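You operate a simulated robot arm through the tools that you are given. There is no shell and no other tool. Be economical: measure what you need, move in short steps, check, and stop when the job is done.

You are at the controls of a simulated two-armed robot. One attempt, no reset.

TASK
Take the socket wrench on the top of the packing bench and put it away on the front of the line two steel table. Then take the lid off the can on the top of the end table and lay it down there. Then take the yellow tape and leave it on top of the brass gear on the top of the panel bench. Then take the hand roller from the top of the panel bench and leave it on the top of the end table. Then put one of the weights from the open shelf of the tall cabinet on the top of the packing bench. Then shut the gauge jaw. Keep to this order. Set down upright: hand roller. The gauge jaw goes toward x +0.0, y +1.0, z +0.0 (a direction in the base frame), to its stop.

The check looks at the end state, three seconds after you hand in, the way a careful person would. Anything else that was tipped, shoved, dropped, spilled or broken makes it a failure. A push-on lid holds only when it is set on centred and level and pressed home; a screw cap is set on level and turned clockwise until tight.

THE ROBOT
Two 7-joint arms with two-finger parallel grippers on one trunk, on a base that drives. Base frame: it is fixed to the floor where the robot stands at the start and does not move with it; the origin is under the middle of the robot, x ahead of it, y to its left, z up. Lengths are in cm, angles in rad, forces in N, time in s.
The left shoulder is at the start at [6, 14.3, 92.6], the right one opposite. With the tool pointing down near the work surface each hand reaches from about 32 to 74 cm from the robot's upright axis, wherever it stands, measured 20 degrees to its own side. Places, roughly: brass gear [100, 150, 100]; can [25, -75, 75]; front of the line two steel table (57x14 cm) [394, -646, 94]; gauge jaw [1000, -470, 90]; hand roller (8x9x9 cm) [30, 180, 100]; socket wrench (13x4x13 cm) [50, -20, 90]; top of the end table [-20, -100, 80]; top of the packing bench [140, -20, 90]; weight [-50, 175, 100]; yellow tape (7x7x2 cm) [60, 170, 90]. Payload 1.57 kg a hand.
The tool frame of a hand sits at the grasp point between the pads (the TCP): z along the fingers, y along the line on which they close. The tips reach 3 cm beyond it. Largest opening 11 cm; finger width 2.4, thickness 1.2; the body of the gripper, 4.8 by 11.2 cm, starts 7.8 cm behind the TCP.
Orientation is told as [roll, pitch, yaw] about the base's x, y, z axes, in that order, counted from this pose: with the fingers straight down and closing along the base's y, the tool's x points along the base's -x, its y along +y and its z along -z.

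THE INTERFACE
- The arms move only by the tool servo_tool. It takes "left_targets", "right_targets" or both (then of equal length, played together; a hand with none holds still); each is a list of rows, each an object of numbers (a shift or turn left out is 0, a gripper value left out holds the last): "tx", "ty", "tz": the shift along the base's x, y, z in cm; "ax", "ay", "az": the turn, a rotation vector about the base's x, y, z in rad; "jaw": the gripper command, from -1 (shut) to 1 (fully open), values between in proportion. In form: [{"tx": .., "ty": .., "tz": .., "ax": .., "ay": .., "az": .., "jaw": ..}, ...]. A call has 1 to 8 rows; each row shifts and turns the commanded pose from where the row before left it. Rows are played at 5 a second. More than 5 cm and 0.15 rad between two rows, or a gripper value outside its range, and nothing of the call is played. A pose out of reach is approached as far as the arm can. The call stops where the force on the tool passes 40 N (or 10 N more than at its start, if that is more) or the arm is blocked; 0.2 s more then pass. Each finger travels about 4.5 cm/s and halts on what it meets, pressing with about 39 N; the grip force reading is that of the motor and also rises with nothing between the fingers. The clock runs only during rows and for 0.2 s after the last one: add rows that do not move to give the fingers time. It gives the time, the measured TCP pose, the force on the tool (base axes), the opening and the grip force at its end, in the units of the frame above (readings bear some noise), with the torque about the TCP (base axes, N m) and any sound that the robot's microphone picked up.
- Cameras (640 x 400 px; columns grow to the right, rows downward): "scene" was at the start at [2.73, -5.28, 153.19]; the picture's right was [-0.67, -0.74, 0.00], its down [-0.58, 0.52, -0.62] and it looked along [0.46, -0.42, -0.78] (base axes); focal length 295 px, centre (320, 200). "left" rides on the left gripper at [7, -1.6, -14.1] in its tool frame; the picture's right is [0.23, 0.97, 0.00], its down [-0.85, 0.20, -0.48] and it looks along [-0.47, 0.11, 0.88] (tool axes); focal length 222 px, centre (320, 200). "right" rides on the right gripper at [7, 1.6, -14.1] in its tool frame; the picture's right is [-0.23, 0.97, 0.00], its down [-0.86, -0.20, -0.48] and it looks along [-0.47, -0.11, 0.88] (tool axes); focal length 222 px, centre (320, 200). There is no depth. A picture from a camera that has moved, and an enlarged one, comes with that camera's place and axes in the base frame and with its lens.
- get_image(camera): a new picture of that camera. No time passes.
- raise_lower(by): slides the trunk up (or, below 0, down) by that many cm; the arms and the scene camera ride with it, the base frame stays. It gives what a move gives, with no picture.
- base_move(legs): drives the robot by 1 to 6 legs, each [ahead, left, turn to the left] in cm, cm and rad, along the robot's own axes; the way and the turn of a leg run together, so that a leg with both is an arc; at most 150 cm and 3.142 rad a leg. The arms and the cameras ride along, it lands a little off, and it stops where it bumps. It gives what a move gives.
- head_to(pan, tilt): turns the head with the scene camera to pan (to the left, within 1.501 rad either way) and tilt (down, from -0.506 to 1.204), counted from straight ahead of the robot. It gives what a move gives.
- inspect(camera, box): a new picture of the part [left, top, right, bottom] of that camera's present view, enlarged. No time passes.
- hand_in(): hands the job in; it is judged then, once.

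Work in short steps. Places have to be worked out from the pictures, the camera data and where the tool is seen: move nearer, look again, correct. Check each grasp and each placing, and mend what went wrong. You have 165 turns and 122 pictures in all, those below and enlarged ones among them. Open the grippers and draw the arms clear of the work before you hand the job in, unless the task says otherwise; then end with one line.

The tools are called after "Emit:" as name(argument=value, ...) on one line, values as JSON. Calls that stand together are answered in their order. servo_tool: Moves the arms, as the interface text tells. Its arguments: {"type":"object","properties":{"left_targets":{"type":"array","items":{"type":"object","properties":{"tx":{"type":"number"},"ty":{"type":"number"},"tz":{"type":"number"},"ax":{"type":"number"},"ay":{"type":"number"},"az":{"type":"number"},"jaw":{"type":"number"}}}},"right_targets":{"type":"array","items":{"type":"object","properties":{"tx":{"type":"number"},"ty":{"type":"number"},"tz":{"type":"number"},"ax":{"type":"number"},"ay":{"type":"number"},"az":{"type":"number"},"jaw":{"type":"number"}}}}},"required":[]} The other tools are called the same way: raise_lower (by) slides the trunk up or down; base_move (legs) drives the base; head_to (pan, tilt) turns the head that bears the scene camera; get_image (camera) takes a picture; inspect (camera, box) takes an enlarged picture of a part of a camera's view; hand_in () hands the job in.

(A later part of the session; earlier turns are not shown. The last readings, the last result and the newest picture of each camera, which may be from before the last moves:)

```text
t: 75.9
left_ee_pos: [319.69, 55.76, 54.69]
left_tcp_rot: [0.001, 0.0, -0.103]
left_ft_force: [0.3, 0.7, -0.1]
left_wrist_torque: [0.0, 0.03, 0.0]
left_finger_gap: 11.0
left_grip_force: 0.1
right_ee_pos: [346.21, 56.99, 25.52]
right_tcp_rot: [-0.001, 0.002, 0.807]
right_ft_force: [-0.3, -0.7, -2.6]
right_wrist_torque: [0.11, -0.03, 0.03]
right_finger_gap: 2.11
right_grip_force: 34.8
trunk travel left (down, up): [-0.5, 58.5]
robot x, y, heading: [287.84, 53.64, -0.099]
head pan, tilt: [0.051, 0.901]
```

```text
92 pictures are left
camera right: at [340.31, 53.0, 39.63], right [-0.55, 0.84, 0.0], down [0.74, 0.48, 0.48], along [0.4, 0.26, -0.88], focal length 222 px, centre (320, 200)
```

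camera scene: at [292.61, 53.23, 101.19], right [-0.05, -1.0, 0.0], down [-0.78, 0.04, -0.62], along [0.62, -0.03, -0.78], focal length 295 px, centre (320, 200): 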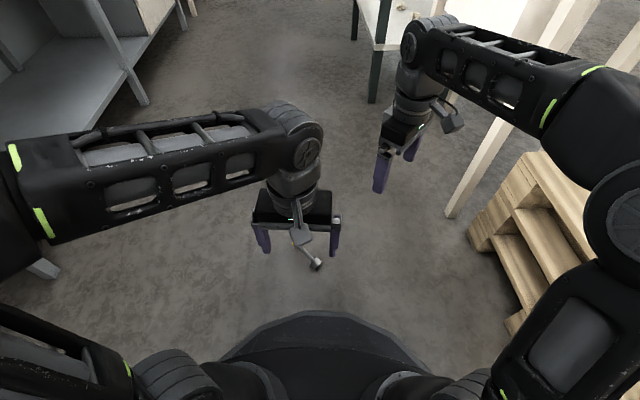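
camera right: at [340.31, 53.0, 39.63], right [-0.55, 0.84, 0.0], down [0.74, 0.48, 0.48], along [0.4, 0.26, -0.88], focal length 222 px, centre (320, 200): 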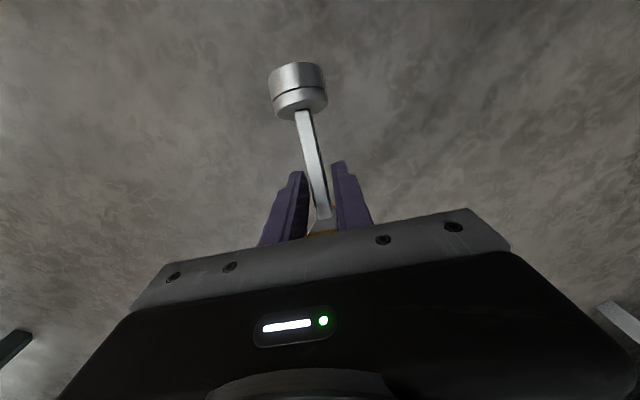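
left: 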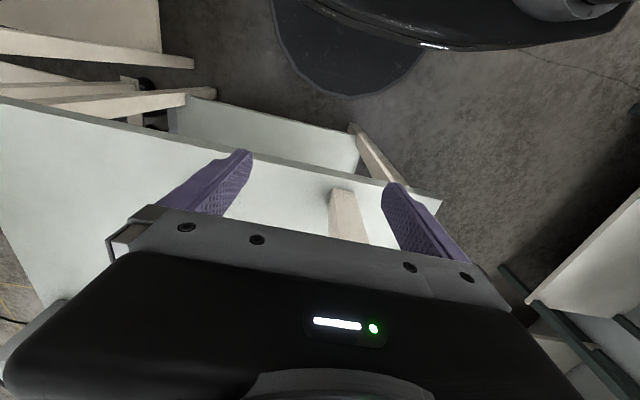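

The wrench is held. I'll raise the hand and the trunk back to travel height.

Emit:
servo_tool(right_targets=[{"tz": 4.5, "ty": -1}, {"tz": 4.5, "ty": -2}, {"tz": 4.5, "ty": -2}, {"tz": 4.5, "ty": -2}, {"tz": 4.5, "ty": -2}, {"tz": 4.5, "ty": -2}, {"tz": 4.5, "ty": -2}])

Emit:
raise_lower(by=40)

Emit:
raise_lower(by=12)

Emit:
head_to(pan=-1.2, tilt=0.4)

Emit:
get_image(camera="scene")

```text
t: 77.5
left_ee_pos: [319.52, 55.79, 54.53]
left_tcp_rot: [-0.001, -0.001, -0.102]
left_ft_force: [-0.2, 0.1, -0.1]
left_wrist_torque: [0.0, 0.0, 0.02]
left_finger_gap: 11.0
left_grip_force: 0.0
right_ee_pos: [346.49, 46.94, 50.33]
right_tcp_rot: [0.0, 0.0, 0.808]
right_ft_force: [0.2, 0.8, -2.4]
right_wrist_torque: [0.05, -0.08, -0.01]
right_finger_gap: 2.11
right_grip_force: 34.3
right hand out of reach, approached as far as the arm can: row 6, 7
trunk travel left (down, up): [-0.5, 58.5]
robot x, y, heading: [287.62, 53.52, -0.101]
head pan, tilt: [0.051, 0.901]
```

```text
t: 81.4
left_ee_pos: [319.59, 55.94, 94.6]
left_tcp_rot: [-0.001, -0.001, -0.102]
left_ft_force: [-0.1, 0.4, 0.6]
left_wrist_torque: [-0.03, -0.02, -0.02]
left_finger_gap: 11.01
left_grip_force: 0.0
right_ee_pos: [346.51, 46.84, 90.27]
right_tcp_rot: [0.0, -0.001, 0.808]
right_ft_force: [0.0, 0.8, -3.6]
right_wrist_torque: [0.05, -0.08, 0.01]
right_finger_gap: 2.12
right_grip_force: 33.8
trunk travel left (down, up): [-40.5, 18.5]
robot x, y, heading: [287.47, 53.63, -0.104]
head pan, tilt: [0.051, 0.901]
```

```text
t: 82.9
left_ee_pos: [319.64, 55.87, 106.57]
left_tcp_rot: [0.001, 0.0, -0.101]
left_ft_force: [0.5, -0.3, -0.4]
left_wrist_torque: [0.04, 0.0, 0.0]
left_finger_gap: 11.0
left_grip_force: 0.1
right_ee_pos: [346.57, 47.0, 102.28]
right_tcp_rot: [-0.002, 0.0, 0.806]
right_ft_force: [0.0, -0.2, -3.3]
right_wrist_torque: [0.07, -0.09, 0.01]
right_finger_gap: 2.1
right_grip_force: 34.1
trunk travel left (down, up): [-52.5, 6.5]
robot x, y, heading: [287.66, 53.64, -0.107]
head pan, tilt: [0.051, 0.901]
```

```text
t: 84.3
left_ee_pos: [319.61, 55.83, 106.55]
left_tcp_rot: [-0.001, 0.0, -0.102]
left_ft_force: [-0.2, -0.5, 1.0]
left_wrist_torque: [-0.01, 0.0, -0.01]
left_finger_gap: 11.01
left_grip_force: 0.1
right_ee_pos: [346.53, 46.94, 102.3]
right_tcp_rot: [0.001, 0.001, 0.806]
right_ft_force: [-0.9, 0.1, -2.1]
right_wrist_torque: [0.06, -0.06, 0.0]
right_finger_gap: 2.12
right_grip_force: 34.0
trunk travel left (down, up): [-52.5, 6.5]
robot x, y, heading: [287.94, 53.58, -0.098]
head pan, tilt: [-1.201, 0.4]
```

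```text
91 pictures are left
camera scene: at [287.55, 44.69, 157.49], right [-0.96, -0.26, 0.0], down [-0.1, 0.38, -0.92], along [0.24, -0.89, -0.39], focal length 295 px, centre (320, 200)
```

scene: 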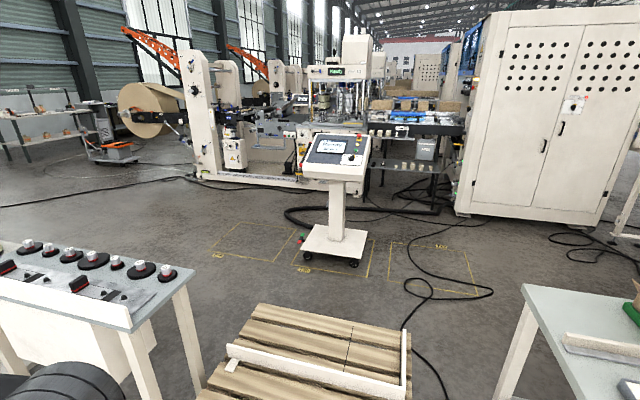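

A pallet blocks the gap between the packing bench and the next table, so I need another way. I'll look further left and straight ahead.

Emit:
head_to(pan=-0.3, tilt=0.35)

Emit:
get_image(camera="scene")

```text
t: 85.5
left_ee_pos: [319.57, 55.86, 106.53]
left_tcp_rot: [0.0, 0.001, -0.103]
left_ft_force: [0.5, 1.0, 0.1]
left_wrist_torque: [-0.03, -0.07, 0.02]
left_finger_gap: 11.01
left_grip_force: 0.0
right_ee_pos: [346.56, 46.98, 102.32]
right_tcp_rot: [-0.001, -0.002, 0.806]
right_ft_force: [-0.4, -0.3, -3.8]
right_wrist_torque: [0.1, -0.05, -0.02]
right_finger_gap: 2.11
right_grip_force: 34.3
trunk travel left (down, up): [-52.5, 6.5]
robot x, y, heading: [287.84, 53.64, -0.101]
head pan, tilt: [-0.3, 0.351]
```

```text
90 pictures are left
camera scene: at [293.67, 49.96, 157.94], right [-0.39, -0.92, 0.0], down [-0.32, 0.14, -0.94], along [0.86, -0.37, -0.34], focal length 295 px, centre (320, 200)
```

scene: 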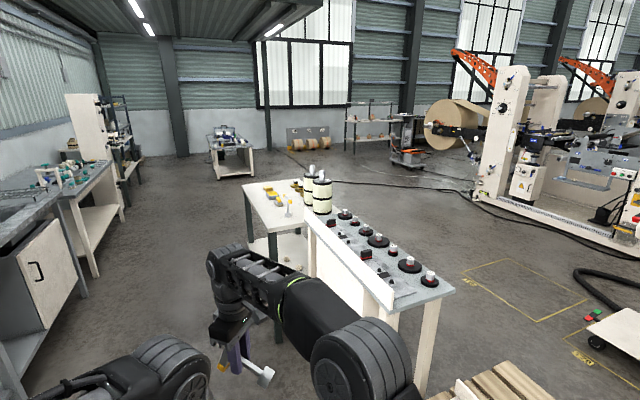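

The table ends at x≈520 with open floor beyond. I'll drive along the aisle to x≈575, then check the grip.

Emit:
base_move(legs=[[0, 20, 0.1], [150, 0, 0], [140, 0, 0]])

Emit:
head_to(pan=-1.0, tilt=0.3)

Emit:
get_image(camera="scene")

```text
t: 100.7
left_ee_pos: [610.04, 82.57, 106.61]
left_tcp_rot: [0.0, 0.001, 0.025]
left_ft_force: [-0.2, -1.0, -0.3]
left_wrist_torque: [0.02, 0.01, 0.0]
left_finger_gap: 11.0
left_grip_force: 0.0
right_ee_pos: [637.99, 77.24, 102.24]
right_tcp_rot: [-0.001, -0.001, 0.937]
right_ft_force: [-0.3, -0.4, -2.8]
right_wrist_torque: [0.14, -0.08, -0.01]
right_finger_gap: 2.12
right_grip_force: 34.5
trunk travel left (down, up): [-52.5, 6.5]
robot x, y, heading: [578.78, 76.09, 0.024]
head pan, tilt: [-0.3, 0.351]
```

```text
t: 101.8
left_ee_pos: [610.01, 82.6, 106.67]
left_tcp_rot: [0.0, 0.0, 0.026]
left_ft_force: [0.2, 0.0, 0.0]
left_wrist_torque: [0.0, -0.02, -0.02]
left_finger_gap: 11.01
left_grip_force: 0.1
right_ee_pos: [637.96, 77.14, 102.2]
right_tcp_rot: [-0.001, -0.001, 0.937]
right_ft_force: [0.2, 0.0, -3.1]
right_wrist_torque: [0.08, -0.05, 0.01]
right_finger_gap: 2.11
right_grip_force: 34.0
trunk travel left (down, up): [-52.5, 6.5]
robot x, y, heading: [579.03, 76.41, 0.028]
head pan, tilt: [-1.0, 0.3]
```

```text
89 pictures are left
camera scene: at [581.35, 68.16, 158.42], right [-0.83, -0.56, 0.0], down [-0.17, 0.24, -0.96], along [0.54, -0.79, -0.3], focal length 295 px, centre (320, 200)
```

scene: 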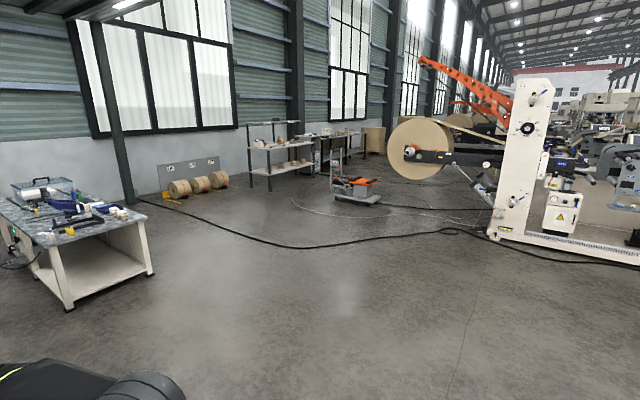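

Grip holds and the floor ahead is open. I'll turn to face -y, drive to y≈-170, and look.

Emit:
base_move(legs=[[0, 0, -1.59], [150, 0, 0], [90, 0, 0]])

Emit:
head_to(pan=-0.7, tilt=0.25)

Emit:
get_image(camera="scene")

Emit:
head_to(pan=0.4, tilt=0.25)

Emit:
get_image(camera="scene")

```text
t: 117.4
left_ee_pos: [589.92, -195.45, 106.56]
left_tcp_rot: [0.0, -0.001, -1.545]
left_ft_force: [-0.5, -0.4, -0.4]
left_wrist_torque: [-0.01, 0.02, 0.01]
left_finger_gap: 11.01
left_grip_force: 0.0
right_ee_pos: [584.66, -223.23, 102.28]
right_tcp_rot: [-0.001, -0.001, -0.633]
right_ft_force: [0.2, 0.0, -3.0]
right_wrist_torque: [-0.06, -0.1, 0.0]
right_finger_gap: 2.11
right_grip_force: 34.0
trunk travel left (down, up): [-52.5, 6.5]
robot x, y, heading: [583.52, -164.59, -1.54]
head pan, tilt: [-1.0, 0.3]
```

```text
t: 118.2
left_ee_pos: [589.91, -195.32, 106.74]
left_tcp_rot: [0.001, 0.0, -1.545]
left_ft_force: [-0.9, -0.9, 0.5]
left_wrist_torque: [-0.04, 0.0, 0.0]
left_finger_gap: 10.98
left_grip_force: 0.1
right_ee_pos: [584.76, -223.27, 102.27]
right_tcp_rot: [0.001, -0.002, -0.633]
right_ft_force: [0.6, -0.1, -2.6]
right_wrist_torque: [-0.05, -0.09, -0.04]
right_finger_gap: 2.14
right_grip_force: 34.1
trunk travel left (down, up): [-52.5, 6.5]
robot x, y, heading: [583.73, -164.3, -1.544]
head pan, tilt: [-0.7, 0.25]
```

```text
88 pictures are left
camera scene: at [577.83, -168.85, 158.89], right [-0.78, 0.62, 0.0], down [0.15, 0.19, -0.97], along [-0.6, -0.76, -0.25], focal length 295 px, centre (320, 200)
```

scene: 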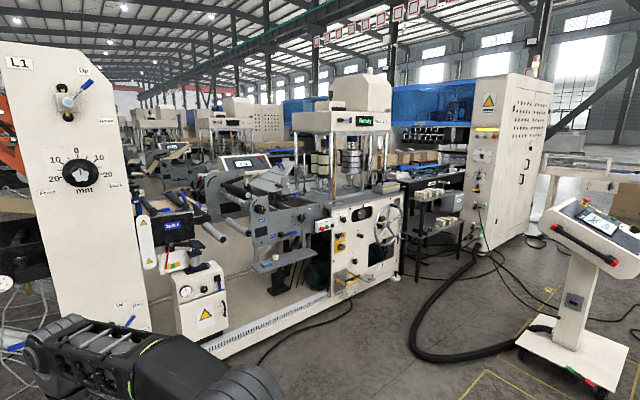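

```text
t: 119.5
left_ee_pos: [589.97, -195.34, 106.71]
left_tcp_rot: [-0.001, 0.001, -1.543]
left_ft_force: [0.3, 0.4, 0.1]
left_wrist_torque: [0.01, -0.02, -0.03]
left_finger_gap: 11.0
left_grip_force: 0.0
right_ee_pos: [584.68, -223.27, 102.29]
right_tcp_rot: [0.0, 0.0, -0.634]
right_ft_force: [0.3, -0.7, -2.4]
right_wrist_torque: [-0.09, -0.08, -0.01]
right_finger_gap: 2.12
right_grip_force: 34.4
trunk travel left (down, up): [-52.5, 6.5]
robot x, y, heading: [583.69, -164.57, -1.544]
head pan, tilt: [0.4, 0.25]
```

```text
87 pictures are left
camera scene: at [587.51, -170.06, 158.89], right [-0.91, -0.41, 0.0], down [-0.1, 0.23, -0.97], along [0.4, -0.88, -0.25], focal length 295 px, centre (320, 200)
```

scene: 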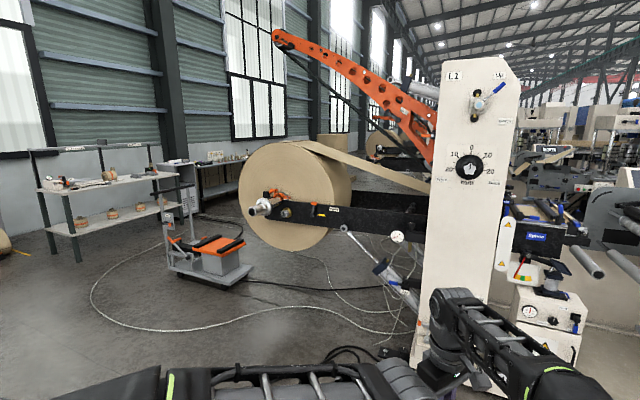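

The labelled machine here is line one (L1), so line two is the parallel line behind it. The way there is left, past the paper roll, through the corridor at x≈905. I'll strafe there and look.

Emit:
base_move(legs=[[0, 150, 0], [0, 150, 0], [50, 25, -0.027]])

Emit:
head_to(pan=-0.1, tilt=0.4)

Emit:
get_image(camera="scene")

```text
t: 136.8
left_ee_pos: [915.46, -236.64, 106.67]
left_tcp_rot: [-0.002, -0.001, -1.563]
left_ft_force: [0.2, 0.1, -0.1]
left_wrist_torque: [0.01, 0.04, -0.02]
left_finger_gap: 11.0
left_grip_force: 0.0
right_ee_pos: [909.65, -264.49, 102.22]
right_tcp_rot: [-0.001, 0.0, -0.651]
right_ft_force: [0.5, -0.1, -2.0]
right_wrist_torque: [-0.06, -0.09, 0.01]
right_finger_gap: 2.1
right_grip_force: 34.1
trunk travel left (down, up): [-52.5, 6.5]
robot x, y, heading: [909.48, -205.37, -1.563]
head pan, tilt: [0.4, 0.25]
```

```text
t: 137.7
left_ee_pos: [915.45, -236.7, 106.73]
left_tcp_rot: [0.001, 0.003, -1.563]
left_ft_force: [0.5, 0.5, 0.7]
left_wrist_torque: [0.03, 0.0, -0.01]
left_finger_gap: 10.99
left_grip_force: 0.0
right_ee_pos: [909.62, -264.46, 102.22]
right_tcp_rot: [0.0, 0.0, -0.651]
right_ft_force: [-0.7, 0.4, -2.2]
right_wrist_torque: [-0.06, -0.11, 0.01]
right_finger_gap: 2.12
right_grip_force: 34.2
trunk travel left (down, up): [-52.5, 6.5]
robot x, y, heading: [909.67, -205.7, -1.562]
head pan, tilt: [-0.099, 0.4]
```

```text
86 pictures are left
camera scene: at [908.85, -211.95, 157.49], right [-1.0, 0.09, 0.0], down [0.04, 0.39, -0.92], along [-0.08, -0.92, -0.39], focal length 295 px, centre (320, 200)
```

scene: 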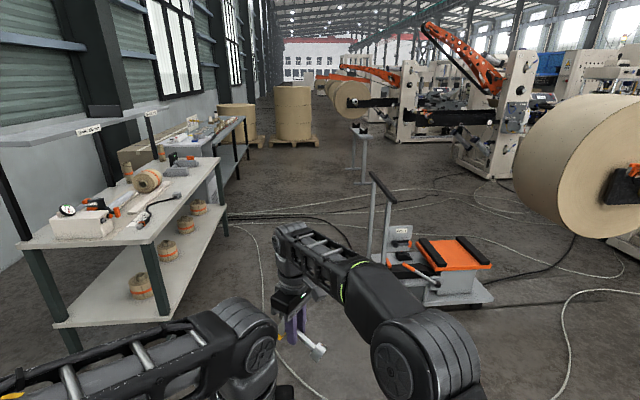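

The corridor is passable. I'll drive through to y≈-530, turn right into the aisle between the lines, and look.

Emit:
base_move(legs=[[150, 3, 0], [150, 0, 0], [25, 0, 0], [0, 0, -1.57]])

Emit:
head_to(pan=0.15, tilt=0.3)

Emit:
get_image(camera="scene")

```text
refused: leg 1 is longer than a leg can be; nothing moved
```

```text
t: 138.5
left_ee_pos: [915.39, -236.58, 106.71]
left_tcp_rot: [0.0, 0.001, -1.562]
left_ft_force: [0.9, -0.5, 0.2]
left_wrist_torque: [-0.02, 0.02, -0.01]
left_finger_gap: 10.99
left_grip_force: 0.0
right_ee_pos: [909.57, -264.4, 102.28]
right_tcp_rot: [0.0, 0.0, -0.651]
right_ft_force: [-0.2, -0.3, -2.9]
right_wrist_torque: [-0.09, -0.08, -0.01]
right_finger_gap: 2.11
right_grip_force: 34.1
trunk travel left (down, up): [-52.5, 6.5]
robot x, y, heading: [909.8, -205.62, -1.562]
head pan, tilt: [0.15, 0.3]
```

```text
85 pictures are left
camera scene: at [911.15, -211.95, 158.41], right [-0.99, -0.16, 0.0], down [-0.05, 0.29, -0.96], along [0.15, -0.94, -0.3], focal length 295 px, centre (320, 200)
```

scene: 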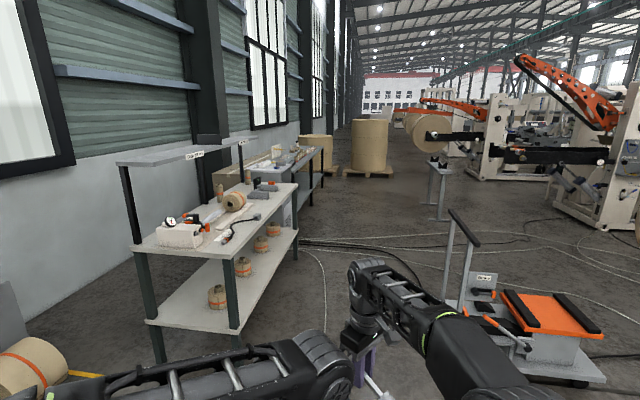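

That leg was just over the length limit, so I'll redo it with shorter legs.

Emit:
base_move(legs=[[140, 3, 0], [140, 0, 0], [45, 0, 0], [0, 0, -1.57]])

Emit:
get_image(camera="scene")

```text
t: 158.2
left_ee_pos: [878.93, -534.89, 106.64]
left_tcp_rot: [0.0, 0.0, 3.11]
left_ft_force: [-0.8, 0.1, -0.6]
left_wrist_torque: [0.0, -0.02, 0.0]
left_finger_gap: 10.98
left_grip_force: 0.2
right_ee_pos: [851.43, -528.17, 102.35]
right_tcp_rot: [0.001, 0.0, -2.263]
right_ft_force: [-0.4, 0.6, -3.0]
right_wrist_torque: [-0.08, 0.05, 0.0]
right_finger_gap: 2.11
right_grip_force: 34.2
trunk travel left (down, up): [-52.5, 6.5]
robot x, y, heading: [910.37, -530.18, 3.112]
head pan, tilt: [0.15, 0.3]
```

```text
84 pictures are left
camera scene: at [904.05, -531.72, 158.42], right [-0.12, 0.99, 0.0], down [0.29, 0.03, -0.96], along [-0.95, -0.11, -0.3], focal length 295 px, centre (320, 200)
```

scene: 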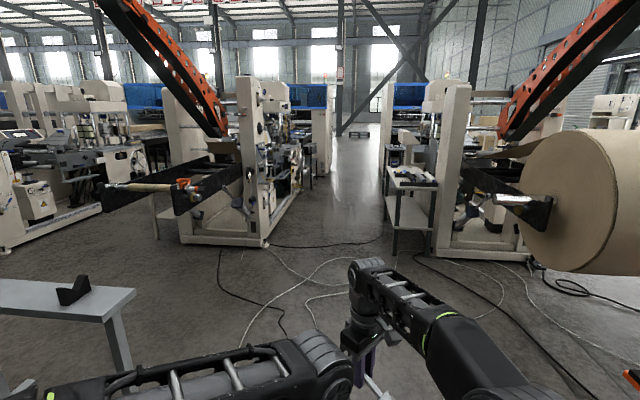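

Line two is on the left, its table past the first machine section. I'll drive down the middle of the aisle (y≈-560) to x≈480 and look left.

Emit:
base_move(legs=[[0, 30, 0.03], [145, 0, 0], [145, 0, 0], [120, 0, 0]])

Emit:
head_to(pan=0.9, tilt=0.5)

Emit:
get_image(camera="scene")

```text
t: 179.5
left_ee_pos: [470.29, -566.26, 106.61]
left_tcp_rot: [0.0, 0.0, 3.138]
left_ft_force: [-0.1, 0.4, 0.0]
left_wrist_torque: [-0.01, -0.02, 0.0]
left_finger_gap: 10.99
left_grip_force: 0.0
right_ee_pos: [442.61, -560.25, 102.24]
right_tcp_rot: [-0.002, 0.0, -2.233]
right_ft_force: [0.0, 0.4, -2.6]
right_wrist_torque: [-0.05, 0.05, 0.01]
right_finger_gap: 2.09
right_grip_force: 34.7
trunk travel left (down, up): [-52.5, 6.5]
robot x, y, heading: [501.58, -560.92, 3.137]
head pan, tilt: [0.15, 0.3]
```

```text
t: 180.6
left_ee_pos: [470.37, -566.22, 106.68]
left_tcp_rot: [0.001, 0.0, 3.138]
left_ft_force: [-0.6, -0.7, -0.1]
left_wrist_torque: [0.0, -0.01, 0.0]
left_finger_gap: 10.99
left_grip_force: 0.1
right_ee_pos: [442.56, -560.22, 102.17]
right_tcp_rot: [-0.001, 0.0, -2.235]
right_ft_force: [-0.1, -0.4, -2.7]
right_wrist_torque: [-0.07, 0.05, 0.02]
right_finger_gap: 2.14
right_grip_force: 34.5
trunk travel left (down, up): [-52.5, 6.5]
robot x, y, heading: [501.55, -560.87, 3.136]
head pan, tilt: [0.901, 0.499]
```

```text
83 pictures are left
camera scene: at [498.96, -568.15, 156.58], right [-0.78, 0.62, 0.0], down [0.3, 0.37, -0.88], along [-0.55, -0.69, -0.48], focal length 295 px, centre (320, 200)
```

scene: 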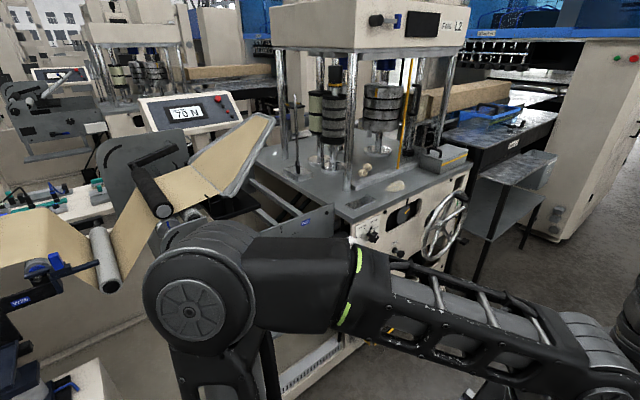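

The line two press bed is the grey steel plate with a front edge near y≈-640; the region (394,-646) is its front strip. I'll back out a bit, move to x≈413, turn to face it, and look.

Emit:
base_move(legs=[[0, -25, 0], [87, 0, 0], [0, 0, 1.575]])

Emit:
head_to(pan=-0.1, tilt=0.6)

Emit:
get_image(camera="scene")

```text
t: 190.4
left_ee_pos: [419.57, -566.93, 106.61]
left_tcp_rot: [0.0, -0.001, -1.58]
left_ft_force: [0.1, 0.6, -1.4]
left_wrist_torque: [-0.03, -0.02, -0.02]
left_finger_gap: 11.0
left_grip_force: 0.1
right_ee_pos: [413.33, -594.55, 102.41]
right_tcp_rot: [-0.001, 0.001, -0.669]
right_ft_force: [0.2, -0.4, -2.9]
right_wrist_torque: [-0.05, -0.04, 0.03]
right_finger_gap: 2.12
right_grip_force: 34.0
trunk travel left (down, up): [-52.5, 6.5]
robot x, y, heading: [414.46, -535.6, -1.58]
head pan, tilt: [0.901, 0.499]
```

```text
t: 191.7
left_ee_pos: [419.67, -566.89, 106.7]
left_tcp_rot: [0.001, -0.001, -1.579]
left_ft_force: [0.6, 0.0, -0.4]
left_wrist_torque: [0.01, 0.0, 0.0]
left_finger_gap: 11.02
left_grip_force: 0.0
right_ee_pos: [413.32, -594.6, 102.38]
right_tcp_rot: [-0.001, 0.001, -0.668]
right_ft_force: [0.1, 0.0, -2.8]
right_wrist_torque: [-0.06, -0.1, -0.02]
right_finger_gap: 2.13
right_grip_force: 34.4
trunk travel left (down, up): [-52.5, 6.5]
robot x, y, heading: [414.44, -535.82, -1.583]
head pan, tilt: [-0.099, 0.6]
```

```text
82 pictures are left
camera scene: at [413.58, -541.65, 155.67], right [-0.99, 0.11, 0.0], down [0.06, 0.56, -0.82], along [-0.09, -0.82, -0.57], focal length 295 px, centre (320, 200)
```

scene: 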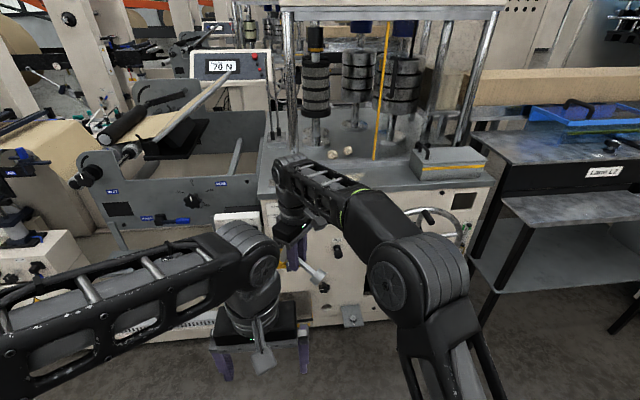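

The bed's front edge is at y≈-639, with blobs only further back; (395,-646) is free. To stand the wrench up I'll yaw the hand square to the robot, then pitch the fingers forward about 65° so the stem hangs vertical.

Emit:
servo_tool(right_targets=[{"az": -0.13}, {"az": -0.13}, {"az": -0.13}, {"az": -0.13}, {"az": -0.13}, {"az": -0.13}, {"az": -0.13}])

Emit:
servo_tool(right_targets=[{"ax": -0.14}, {"ax": -0.14}, {"ax": -0.14}, {"ax": -0.14}, {"ax": -0.14}, {"ax": -0.14}, {"ax": -0.14}, {"ax": -0.14}])

Emit:
inspect(camera="scene", box=[220, 120, 440, 330])

Emit:
get_image(camera="right")

```text
t: 193.3
left_ee_pos: [419.83, -566.82, 106.64]
left_tcp_rot: [-0.001, -0.001, -1.581]
left_ft_force: [-0.1, 0.4, -0.5]
left_wrist_torque: [0.01, 0.01, -0.03]
left_finger_gap: 11.02
left_grip_force: 0.1
right_ee_pos: [413.33, -594.57, 102.23]
right_tcp_rot: [0.001, 0.0, -1.58]
right_ft_force: [0.4, -0.3, -3.9]
right_wrist_torque: [-0.08, 0.0, 0.0]
right_finger_gap: 2.13
right_grip_force: 34.9
trunk travel left (down, up): [-52.5, 6.5]
robot x, y, heading: [414.35, -535.81, -1.575]
head pan, tilt: [-0.099, 0.6]
```

```text
t: 194.9
left_ee_pos: [420.31, -566.29, 105.84]
left_tcp_rot: [0.024, 0.026, -1.586]
left_ft_force: [-0.4, 0.6, -2.4]
left_wrist_torque: [-0.05, -0.16, -0.07]
left_finger_gap: 11.01
left_grip_force: 0.0
right_ee_pos: [413.17, -594.92, 102.38]
right_tcp_rot: [0.018, -0.917, -1.596]
right_ft_force: [0.7, 0.2, -2.4]
right_wrist_torque: [0.0, -0.02, 0.0]
right_finger_gap: 2.1
right_grip_force: 34.1
trunk travel left (down, up): [-52.5, 6.5]
robot x, y, heading: [414.16, -535.82, -1.58]
head pan, tilt: [-0.099, 0.6]
stopped in row 7 (left hand): the force on the tool passed its limit (the readings are from after the stop); the commanded pose is now the measured one
```

```text
1.90 times, centred on (330, 225) of scene
camera zoom: at [413.66, -541.63, 155.67], right [-0.99, 0.11, 0.0], down [0.06, 0.56, -0.82], along [-0.09, -0.82, -0.57], focal length 561 px, centre (301, 152)
```

zoom: 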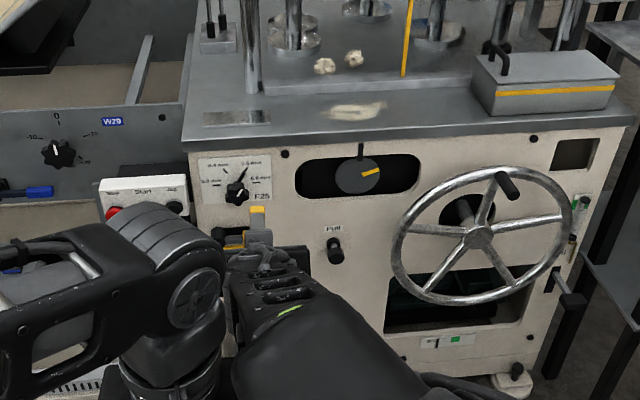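

```text
80 pictures are left
camera right: at [415.1, -579.5, 105.4], right [0.97, -0.15, 0.19], down [-0.21, -0.14, 0.97], along [-0.12, -0.98, -0.16], focal length 222 px, centre (320, 200)
```

right: 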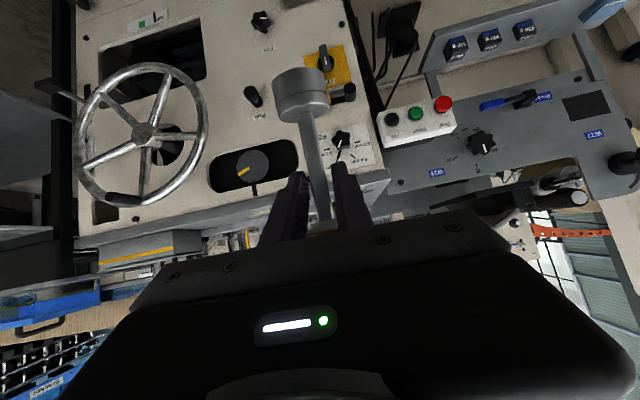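

The right forearm touched the left hand. I'll move the left hand aside (to its left, +x), then finish the pitch.

Emit:
servo_tool(left_targets=[{"tx": 4.5}, {"tx": 4.5}, {"tx": 4.5}, {"tx": 4.5}, {"tx": 4.5}])

Emit:
servo_tool(right_targets=[{"ax": -0.11}, {"ax": -0.11}, {}])

Emit:
get_image(camera="scene")

```text
t: 196.1
left_ee_pos: [442.68, -566.26, 105.87]
left_tcp_rot: [0.023, 0.027, -1.585]
left_ft_force: [-0.4, 0.2, -0.9]
left_wrist_torque: [0.0, -0.01, -0.03]
left_finger_gap: 10.99
left_grip_force: 0.1
right_ee_pos: [413.21, -594.96, 102.37]
right_tcp_rot: [0.017, -0.919, -1.594]
right_ft_force: [-0.1, 0.5, -2.2]
right_wrist_torque: [0.02, -0.02, -0.03]
right_finger_gap: 2.12
right_grip_force: 34.1
trunk travel left (down, up): [-52.5, 6.5]
robot x, y, heading: [414.6, -535.62, -1.582]
head pan, tilt: [-0.099, 0.6]
```

```text
t: 196.9
left_ee_pos: [442.66, -566.2, 105.99]
left_tcp_rot: [0.022, 0.025, -1.584]
left_ft_force: [0.9, -0.4, -0.2]
left_wrist_torque: [0.0, 0.0, -0.02]
left_finger_gap: 11.0
left_grip_force: 0.2
right_ee_pos: [413.22, -594.8, 102.39]
right_tcp_rot: [0.032, -1.141, -1.605]
right_ft_force: [-0.4, -0.3, -2.3]
right_wrist_torque: [0.04, 0.02, 0.01]
right_finger_gap: 2.14
right_grip_force: 34.4
trunk travel left (down, up): [-52.5, 6.5]
robot x, y, heading: [413.94, -535.9, -1.579]
head pan, tilt: [-0.099, 0.6]
```

```text
79 pictures are left
camera scene: at [413.6, -541.63, 155.67], right [-0.99, 0.11, 0.0], down [0.06, 0.56, -0.82], along [-0.09, -0.82, -0.57], focal length 295 px, centre (320, 200)
```

scene: 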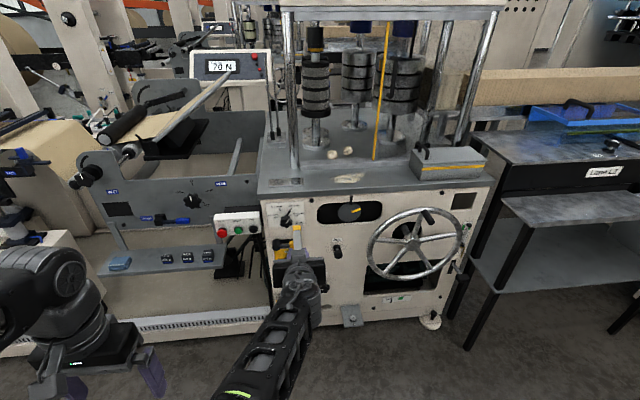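

Emit:
servo_tool(right_targets=[{"tz": 4}, {"tz": 4}, {"tz": 4}])

Emit:
get_image(camera="right")

Emit:
inspect(camera="scene", box=[240, 150, 380, 320])

```text
t: 197.7
left_ee_pos: [442.67, -566.02, 105.88]
left_tcp_rot: [0.023, 0.025, -1.588]
left_ft_force: [-0.6, -0.2, 0.2]
left_wrist_torque: [0.02, 0.02, 0.03]
left_finger_gap: 11.03
left_grip_force: 0.0
right_ee_pos: [413.18, -594.9, 114.3]
right_tcp_rot: [0.03, -1.139, -1.607]
right_ft_force: [0.0, -1.1, -3.8]
right_wrist_torque: [0.05, 0.0, 0.0]
right_finger_gap: 2.13
right_grip_force: 34.7
trunk travel left (down, up): [-52.5, 6.5]
robot x, y, heading: [414.5, -535.5, -1.579]
head pan, tilt: [-0.099, 0.6]
```

```text
78 pictures are left
camera right: at [415.05, -579.15, 113.98], right [0.97, -0.1, 0.22], down [-0.21, 0.08, 0.97], along [-0.12, -0.99, 0.05], focal length 222 px, centre (320, 200)
```

right: 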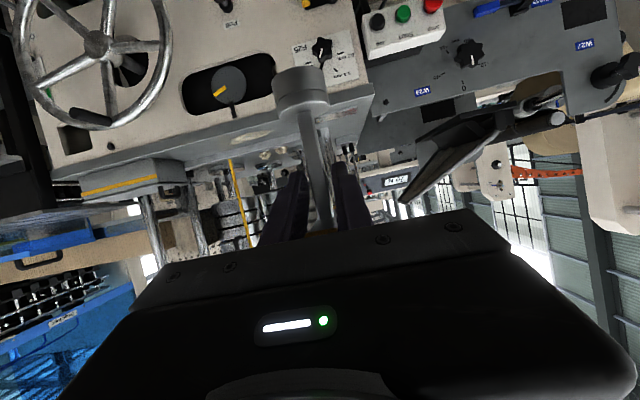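

```text
2.35 times, centred on (310, 235) of scene
camera zoom: at [413.53, -541.6, 155.66], right [-0.99, 0.11, 0.0], down [0.06, 0.56, -0.83], along [-0.09, -0.82, -0.56], focal length 693 px, centre (344, 118)
```

zoom: 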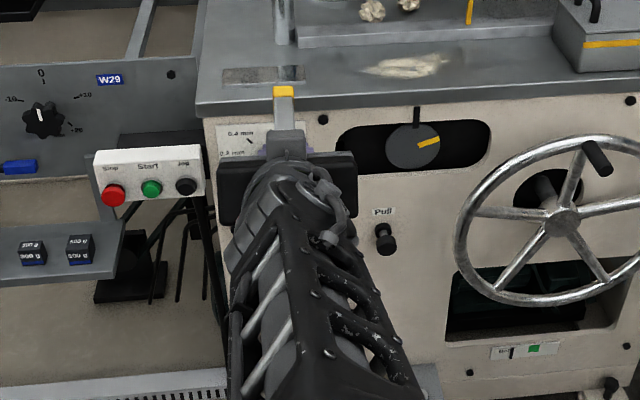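

The stem is nearly vertical (about 0.1 rad over-pitched). I'll correct that, raise a little, and drive ahead 38 cm with a 6 cm shift right.

Emit:
servo_tool(right_targets=[{"ax": 0.1, "tz": 1}, {}])

Emit:
base_move(legs=[[38, -7, 0]])

Emit:
get_image(camera="scene")

Emit:
get_image(camera="right")

```text
t: 198.3
left_ee_pos: [442.6, -566.15, 105.87]
left_tcp_rot: [0.023, 0.026, -1.587]
left_ft_force: [-0.2, -0.4, 0.1]
left_wrist_torque: [-0.01, 0.02, 0.01]
left_finger_gap: 10.99
left_grip_force: 0.0
right_ee_pos: [413.4, -594.98, 115.48]
right_tcp_rot: [0.024, -1.038, -1.598]
right_ft_force: [0.7, 0.2, -2.8]
right_wrist_torque: [0.01, -0.04, -0.03]
right_finger_gap: 2.15
right_grip_force: 34.3
trunk travel left (down, up): [-52.5, 6.5]
robot x, y, heading: [414.4, -535.81, -1.58]
head pan, tilt: [-0.099, 0.6]
```

```text
t: 200.7
left_ee_pos: [435.08, -604.11, 105.86]
left_tcp_rot: [0.023, 0.026, -1.588]
left_ft_force: [-0.5, -0.3, -0.6]
left_wrist_torque: [0.02, -0.01, -0.04]
left_finger_gap: 11.01
left_grip_force: 0.1
right_ee_pos: [405.79, -632.66, 115.32]
right_tcp_rot: [0.025, -1.04, -1.605]
right_ft_force: [-0.5, -0.5, -2.4]
right_wrist_torque: [0.05, 0.0, 0.0]
right_finger_gap: 2.1
right_grip_force: 34.5
trunk travel left (down, up): [-52.5, 6.5]
robot x, y, heading: [406.98, -573.18, -1.581]
head pan, tilt: [-0.099, 0.6]
```

```text
76 pictures are left
camera scene: at [406.13, -579.45, 155.66], right [-0.99, 0.11, 0.0], down [0.06, 0.56, -0.82], along [-0.09, -0.82, -0.57], focal length 295 px, centre (320, 200)
```

scene: 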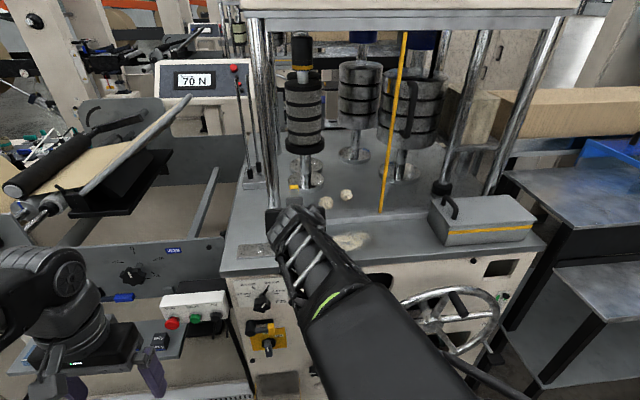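

```text
75 pictures are left
camera right: at [407.59, -617.0, 116.46], right [0.97, -0.13, 0.21], down [-0.21, -0.02, 0.98], along [-0.12, -0.99, -0.05], focal length 222 px, centre (320, 200)
```

right: 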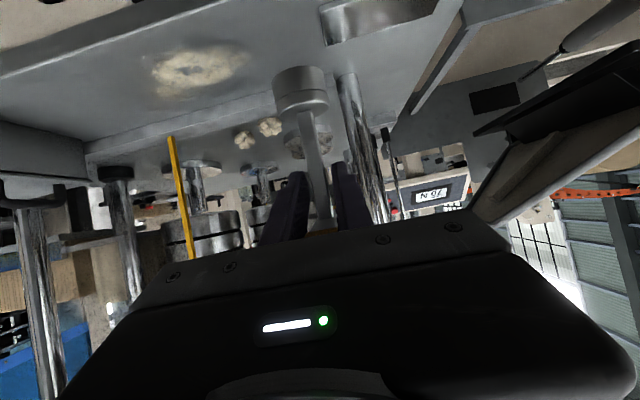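

The mark on the bed is only a flat stain. I'll extend to (404,-645.8) and lower to just above the bed.

Emit:
servo_tool(right_targets=[{"ty": -4.4, "tx": -0.5}, {"ty": -4.4, "tx": -0.5}, {"ty": -4.3}, {"tz": -3}, {"tz": -3}, {"tz": -2}])

Emit:
get_image(camera="right")

Emit:
inspect(camera="scene", box=[230, 150, 390, 290])

```text
t: 202.1
left_ee_pos: [435.27, -603.9, 105.77]
left_tcp_rot: [0.021, 0.025, -1.588]
left_ft_force: [0.3, 0.2, 0.9]
left_wrist_torque: [-0.02, 0.03, 0.03]
left_finger_gap: 10.98
left_grip_force: 0.0
right_ee_pos: [404.83, -645.78, 107.29]
right_tcp_rot: [0.023, -1.038, -1.602]
right_ft_force: [0.5, -0.9, -2.6]
right_wrist_torque: [0.02, -0.01, -0.01]
right_finger_gap: 2.12
right_grip_force: 33.9
trunk travel left (down, up): [-52.5, 6.5]
robot x, y, heading: [406.9, -572.98, -1.575]
head pan, tilt: [-0.099, 0.6]
```

```text
74 pictures are left
camera right: at [406.6, -630.09, 108.43], right [0.97, -0.13, 0.21], down [-0.21, -0.02, 0.98], along [-0.12, -0.99, -0.04], focal length 222 px, centre (320, 200)
```

right: 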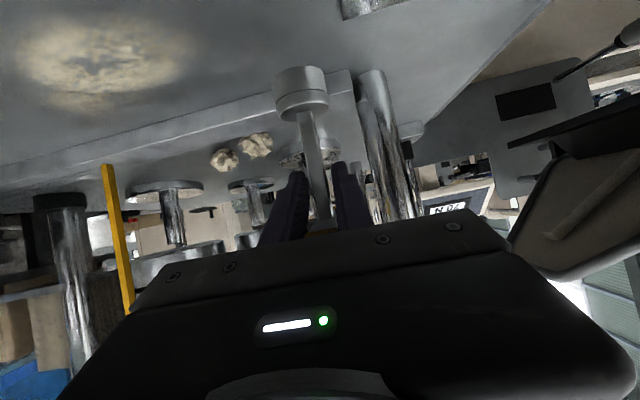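

```text
2.86 times, centred on (310, 220) of scene
camera zoom: at [406.17, -579.35, 155.67], right [-0.99, 0.11, 0.0], down [0.06, 0.56, -0.82], along [-0.09, -0.82, -0.57], focal length 842 px, centre (349, 143)
```

zoom: 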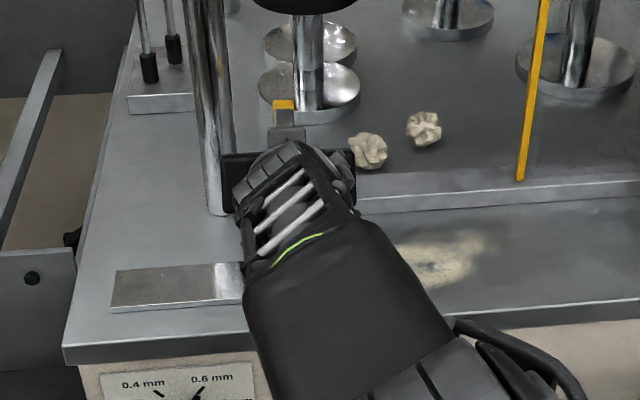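

Emit:
servo_tool(right_targets=[{"tz": -1}, {"tz": -1}, {"tz": -0.5}, {}])

Emit:
servo_tool(right_targets=[{"tz": -0.4}, {"tz": -0.4}, {}])

```text
t: 203.1
left_ee_pos: [435.08, -604.0, 105.92]
left_tcp_rot: [0.024, 0.027, -1.588]
left_ft_force: [0.5, -1.0, -0.1]
left_wrist_torque: [0.03, 0.0, 0.01]
left_finger_gap: 11.0
left_grip_force: 0.0
right_ee_pos: [404.67, -645.66, 104.82]
right_tcp_rot: [0.025, -1.038, -1.605]
right_ft_force: [-0.4, 0.1, -2.6]
right_wrist_torque: [0.01, 0.01, 0.01]
right_finger_gap: 2.11
right_grip_force: 34.0
trunk travel left (down, up): [-52.5, 6.5]
robot x, y, heading: [406.91, -573.21, -1.581]
head pan, tilt: [-0.099, 0.6]
```

```text
t: 203.9
left_ee_pos: [435.16, -603.87, 105.9]
left_tcp_rot: [0.022, 0.026, -1.587]
left_ft_force: [-0.5, 0.0, -0.3]
left_wrist_torque: [-0.01, 0.0, -0.02]
left_finger_gap: 11.01
left_grip_force: 0.1
right_ee_pos: [404.78, -645.75, 104.1]
right_tcp_rot: [0.025, -1.039, -1.601]
right_ft_force: [0.8, 0.1, -3.5]
right_wrist_torque: [0.06, 0.02, -0.04]
right_finger_gap: 2.08
right_grip_force: 34.4
trunk travel left (down, up): [-52.5, 6.5]
robot x, y, heading: [407.09, -573.8, -1.577]
head pan, tilt: [-0.099, 0.6]
```

Emit:
servo_tool(right_targets=[{"tz": -0.4}, {"tz": -0.4}, {}])

Emit:
get_image(camera="right")

```text
t: 204.7
left_ee_pos: [435.18, -603.91, 105.85]
left_tcp_rot: [0.022, 0.027, -1.589]
left_ft_force: [0.1, -0.4, 0.0]
left_wrist_torque: [-0.03, 0.01, -0.04]
left_finger_gap: 10.98
left_grip_force: 0.0
right_ee_pos: [404.73, -645.58, 103.25]
right_tcp_rot: [0.024, -1.041, -1.605]
right_ft_force: [-0.4, 0.2, -3.5]
right_wrist_torque: [0.0, 0.0, -0.01]
right_finger_gap: 2.11
right_grip_force: 34.0
trunk travel left (down, up): [-52.5, 6.5]
robot x, y, heading: [407.28, -572.91, -1.585]
head pan, tilt: [-0.099, 0.6]
```

```text
72 pictures are left
camera right: at [406.57, -630.02, 104.39], right [0.97, -0.13, 0.21], down [-0.21, -0.02, 0.98], along [-0.12, -0.99, -0.05], focal length 222 px, centre (320, 200)
```

right: 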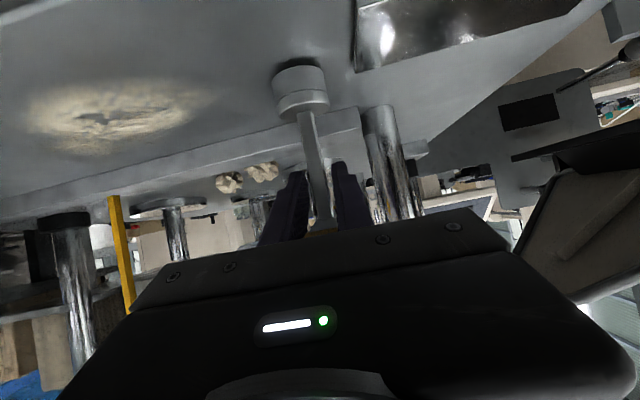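

A contact shadow is showing at the socket. I'll continue down in small steps until the force rises.

Emit:
servo_tool(right_targets=[{"tz": -0.3}, {"tz": -0.3}, {}])

Emit:
servo_tool(right_targets=[{"tz": -0.3}, {"tz": -0.2}, {}])

```text
t: 205.5
left_ee_pos: [435.09, -603.62, 105.96]
left_tcp_rot: [0.022, 0.022, -1.588]
left_ft_force: [0.2, -0.9, 0.9]
left_wrist_torque: [-0.01, -0.01, -0.01]
left_finger_gap: 11.01
left_grip_force: 0.0
right_ee_pos: [404.83, -645.43, 103.18]
right_tcp_rot: [0.027, -1.047, -1.606]
right_ft_force: [-1.5, 4.5, 21.2]
right_wrist_torque: [-0.08, 0.1, -0.01]
right_finger_gap: 2.14
right_grip_force: 34.7
trunk travel left (down, up): [-52.5, 6.5]
robot x, y, heading: [406.85, -573.83, -1.585]
head pan, tilt: [-0.099, 0.6]
```

```text
t: 206.3
left_ee_pos: [435.27, -603.62, 105.87]
left_tcp_rot: [0.021, 0.022, -1.588]
left_ft_force: [-0.6, 0.0, -0.7]
left_wrist_torque: [-0.01, 0.0, -0.04]
left_finger_gap: 10.99
left_grip_force: 0.1
right_ee_pos: [404.7, -645.44, 102.33]
right_tcp_rot: [0.025, -1.042, -1.604]
right_ft_force: [0.3, 8.0, 22.8]
right_wrist_torque: [-0.03, 0.0, -0.01]
right_finger_gap: 2.13
right_grip_force: 34.7
trunk travel left (down, up): [-52.5, 6.5]
robot x, y, heading: [407.13, -573.08, -1.579]
head pan, tilt: [-0.099, 0.6]
```

Contact is made and the socket has seated. I'll relieve the load slightly, then open.

Emit:
servo_tool(right_targets=[{"tz": 0.3}, {"jaw": 0.3}, {}, {"jaw": 1}, {}, {}, {}])

Emit:
get_image(camera="right")

```text
t: 207.9
left_ee_pos: [435.09, -603.92, 105.9]
left_tcp_rot: [0.023, 0.027, -1.59]
left_ft_force: [-0.4, 0.5, 0.6]
left_wrist_torque: [0.05, -0.03, 0.02]
left_finger_gap: 11.0
left_grip_force: 0.1
right_ee_pos: [404.73, -645.67, 102.46]
right_tcp_rot: [0.025, -1.038, -1.602]
right_ft_force: [-0.5, 0.5, 0.1]
right_wrist_torque: [0.02, 0.01, 0.01]
right_finger_gap: 11.0
right_grip_force: 0.0
trunk travel left (down, up): [-52.5, 6.5]
robot x, y, heading: [407.14, -573.32, -1.577]
head pan, tilt: [-0.099, 0.6]
```

```text
71 pictures are left
camera right: at [406.61, -629.99, 103.58], right [0.97, -0.13, 0.21], down [-0.21, -0.02, 0.98], along [-0.12, -0.99, -0.05], focal length 222 px, centre (320, 200)
```

right: 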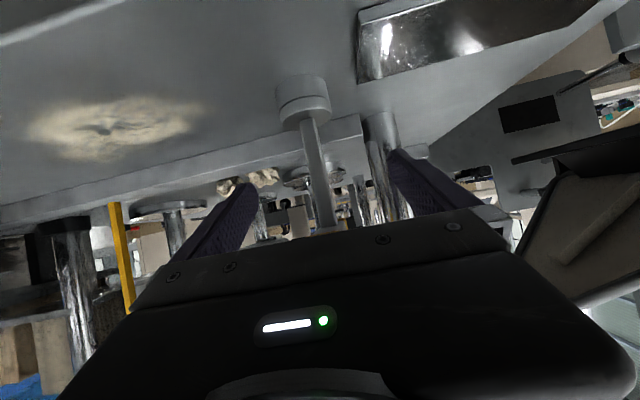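

It stands free. I'll retract straight back along the tool axis.

Emit:
servo_tool(right_targets=[{"ty": 1.7, "tz": 1.0}, {"ty": 3.4, "tz": 2.0}, {"ty": 3.4, "tz": 2.0}, {"ty": 3.4, "tz": 2.0}, {"ty": 3.4, "tz": 2.0}])

Emit:
get_image(camera="scene")

```text
t: 209.1
left_ee_pos: [435.12, -603.74, 106.02]
left_tcp_rot: [0.022, 0.025, -1.587]
left_ft_force: [0.2, 0.4, 0.6]
left_wrist_torque: [-0.01, 0.01, -0.02]
left_finger_gap: 10.98
left_grip_force: 0.1
right_ee_pos: [404.88, -630.31, 111.37]
right_tcp_rot: [0.024, -1.039, -1.604]
right_ft_force: [0.4, 0.6, 0.2]
right_wrist_torque: [0.04, -0.01, 0.0]
right_finger_gap: 11.02
right_grip_force: 0.0
trunk travel left (down, up): [-52.5, 6.5]
robot x, y, heading: [406.87, -573.19, -1.579]
head pan, tilt: [-0.099, 0.6]
```

```text
70 pictures are left
camera scene: at [406.14, -579.2, 155.67], right [-0.99, 0.11, 0.0], down [0.06, 0.56, -0.83], along [-0.09, -0.82, -0.56], focal length 295 px, centre (320, 200)
```

scene: 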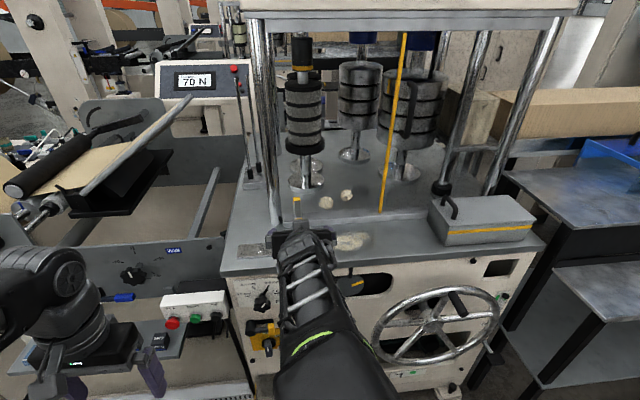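

Task one is done; the wrench stands on the bed front. I'll level the hand and pull it back before the drive to the end table.

Emit:
servo_tool(right_targets=[{"ax": 0.13, "ty": 3, "tz": 0.5}, {"ax": 0.13, "ty": 3}, {"ax": 0.13, "ty": 3}, {"ax": 0.13, "ty": 3, "tx": -2}, {"ax": 0.13, "ty": 2, "tx": -3}, {"ax": 0.13, "tx": -4}, {"ax": 0.13, "tx": -4}, {"ax": 0.13, "tx": -4}])

Emit:
base_move(legs=[[-33, 0, 0], [0, 126, 0], [0, 126, 0], [0, 126, 0], [0, 128, 0]])

```text
t: 210.9
left_ee_pos: [435.11, -603.91, 106.09]
left_tcp_rot: [0.022, 0.025, -1.589]
left_ft_force: [-0.1, -0.2, 0.4]
left_wrist_torque: [0.0, -0.01, -0.04]
left_finger_gap: 10.99
left_grip_force: 0.2
right_ee_pos: [387.59, -616.42, 111.9]
right_tcp_rot: [-0.004, 0.003, -1.586]
right_ft_force: [0.0, -0.3, 0.0]
right_wrist_torque: [0.0, 0.01, 0.02]
right_finger_gap: 11.03
right_grip_force: 0.0
trunk travel left (down, up): [-52.5, 6.5]
robot x, y, heading: [406.94, -573.24, -1.58]
head pan, tilt: [-0.099, 0.6]
```

```text
t: 237.0
left_ee_pos: [942.28, -578.64, 105.93]
left_tcp_rot: [0.023, 0.026, -1.603]
left_ft_force: [0.4, 0.1, 0.8]
left_wrist_torque: [0.03, 0.0, 0.04]
left_finger_gap: 11.0
left_grip_force: 0.1
right_ee_pos: [894.68, -590.4, 111.91]
right_tcp_rot: [-0.005, 0.002, -1.602]
right_ft_force: [0.4, -0.7, -0.9]
right_wrist_torque: [0.01, 0.01, 0.01]
right_finger_gap: 11.01
right_grip_force: 0.0
trunk travel left (down, up): [-52.5, 6.5]
robot x, y, heading: [914.25, -547.45, -1.595]
head pan, tilt: [-0.099, 0.6]
```

Emit:
base_move(legs=[[0, 0, 0.025], [-115, 0, 0], [-115, 0, 0], [-118, 0, 0], [0, -140, 0], [0, -140, 0]])

Emit:
head_to(pan=-1.4, tilt=0.4)

Emit:
get_image(camera="scene")

```text
t: 267.4
left_ee_pos: [662.52, -235.5, 105.92]
left_tcp_rot: [0.022, 0.025, -1.554]
left_ft_force: [-0.9, -0.1, -0.7]
left_wrist_torque: [-0.05, 0.0, 0.0]
left_finger_gap: 11.01
left_grip_force: 0.0
right_ee_pos: [615.53, -249.76, 111.88]
right_tcp_rot: [-0.003, 0.0, -1.553]
right_ft_force: [-0.5, -0.4, -0.8]
right_wrist_torque: [0.0, 0.02, 0.02]
right_finger_gap: 11.0
right_grip_force: 0.0
trunk travel left (down, up): [-52.5, 6.5]
robot x, y, heading: [633.23, -206.38, -1.547]
head pan, tilt: [-0.099, 0.6]
```

```text
t: 268.9
left_ee_pos: [662.54, -235.56, 105.97]
left_tcp_rot: [0.023, 0.026, -1.553]
left_ft_force: [0.4, -0.1, 0.4]
left_wrist_torque: [0.02, -0.03, 0.01]
left_finger_gap: 11.01
left_grip_force: 0.0
right_ee_pos: [615.71, -249.83, 112.01]
right_tcp_rot: [-0.005, 0.001, -1.55]
right_ft_force: [0.1, -0.5, -1.4]
right_wrist_torque: [-0.01, -0.03, 0.02]
right_finger_gap: 11.02
right_grip_force: 0.0
trunk travel left (down, up): [-52.5, 6.5]
robot x, y, heading: [633.25, -205.71, -1.544]
head pan, tilt: [-1.4, 0.4]
```

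```text
69 pictures are left
camera scene: at [624.3, -205.0, 157.49], right [-0.19, 0.98, 0.0], down [0.38, 0.08, -0.92], along [-0.9, -0.18, -0.39], focal length 295 px, centre (320, 200)
```

scene: 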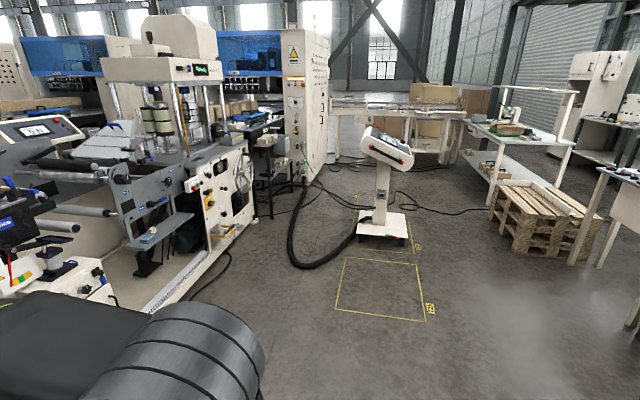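

Emit:
base_move(legs=[[0, -45, -0.025], [-145, 0, 0], [-146, 0, 0], [0, -120, 0]])

```text
t: 290.9
left_ee_pos: [495.06, 51.54, 106.11]
left_tcp_rot: [0.022, 0.027, -1.56]
left_ft_force: [0.4, -0.1, -0.9]
left_wrist_torque: [0.0, -0.01, 0.01]
left_finger_gap: 11.0
left_grip_force: 0.0
right_ee_pos: [448.02, 37.72, 111.75]
right_tcp_rot: [-0.002, 0.002, -1.559]
right_ft_force: [-0.1, -0.2, -0.6]
right_wrist_torque: [-0.01, 0.02, -0.03]
right_finger_gap: 10.99
right_grip_force: 0.1
trunk travel left (down, up): [-52.5, 6.5]
robot x, y, heading: [466.11, 81.36, -1.552]
head pan, tilt: [-1.4, 0.4]
```

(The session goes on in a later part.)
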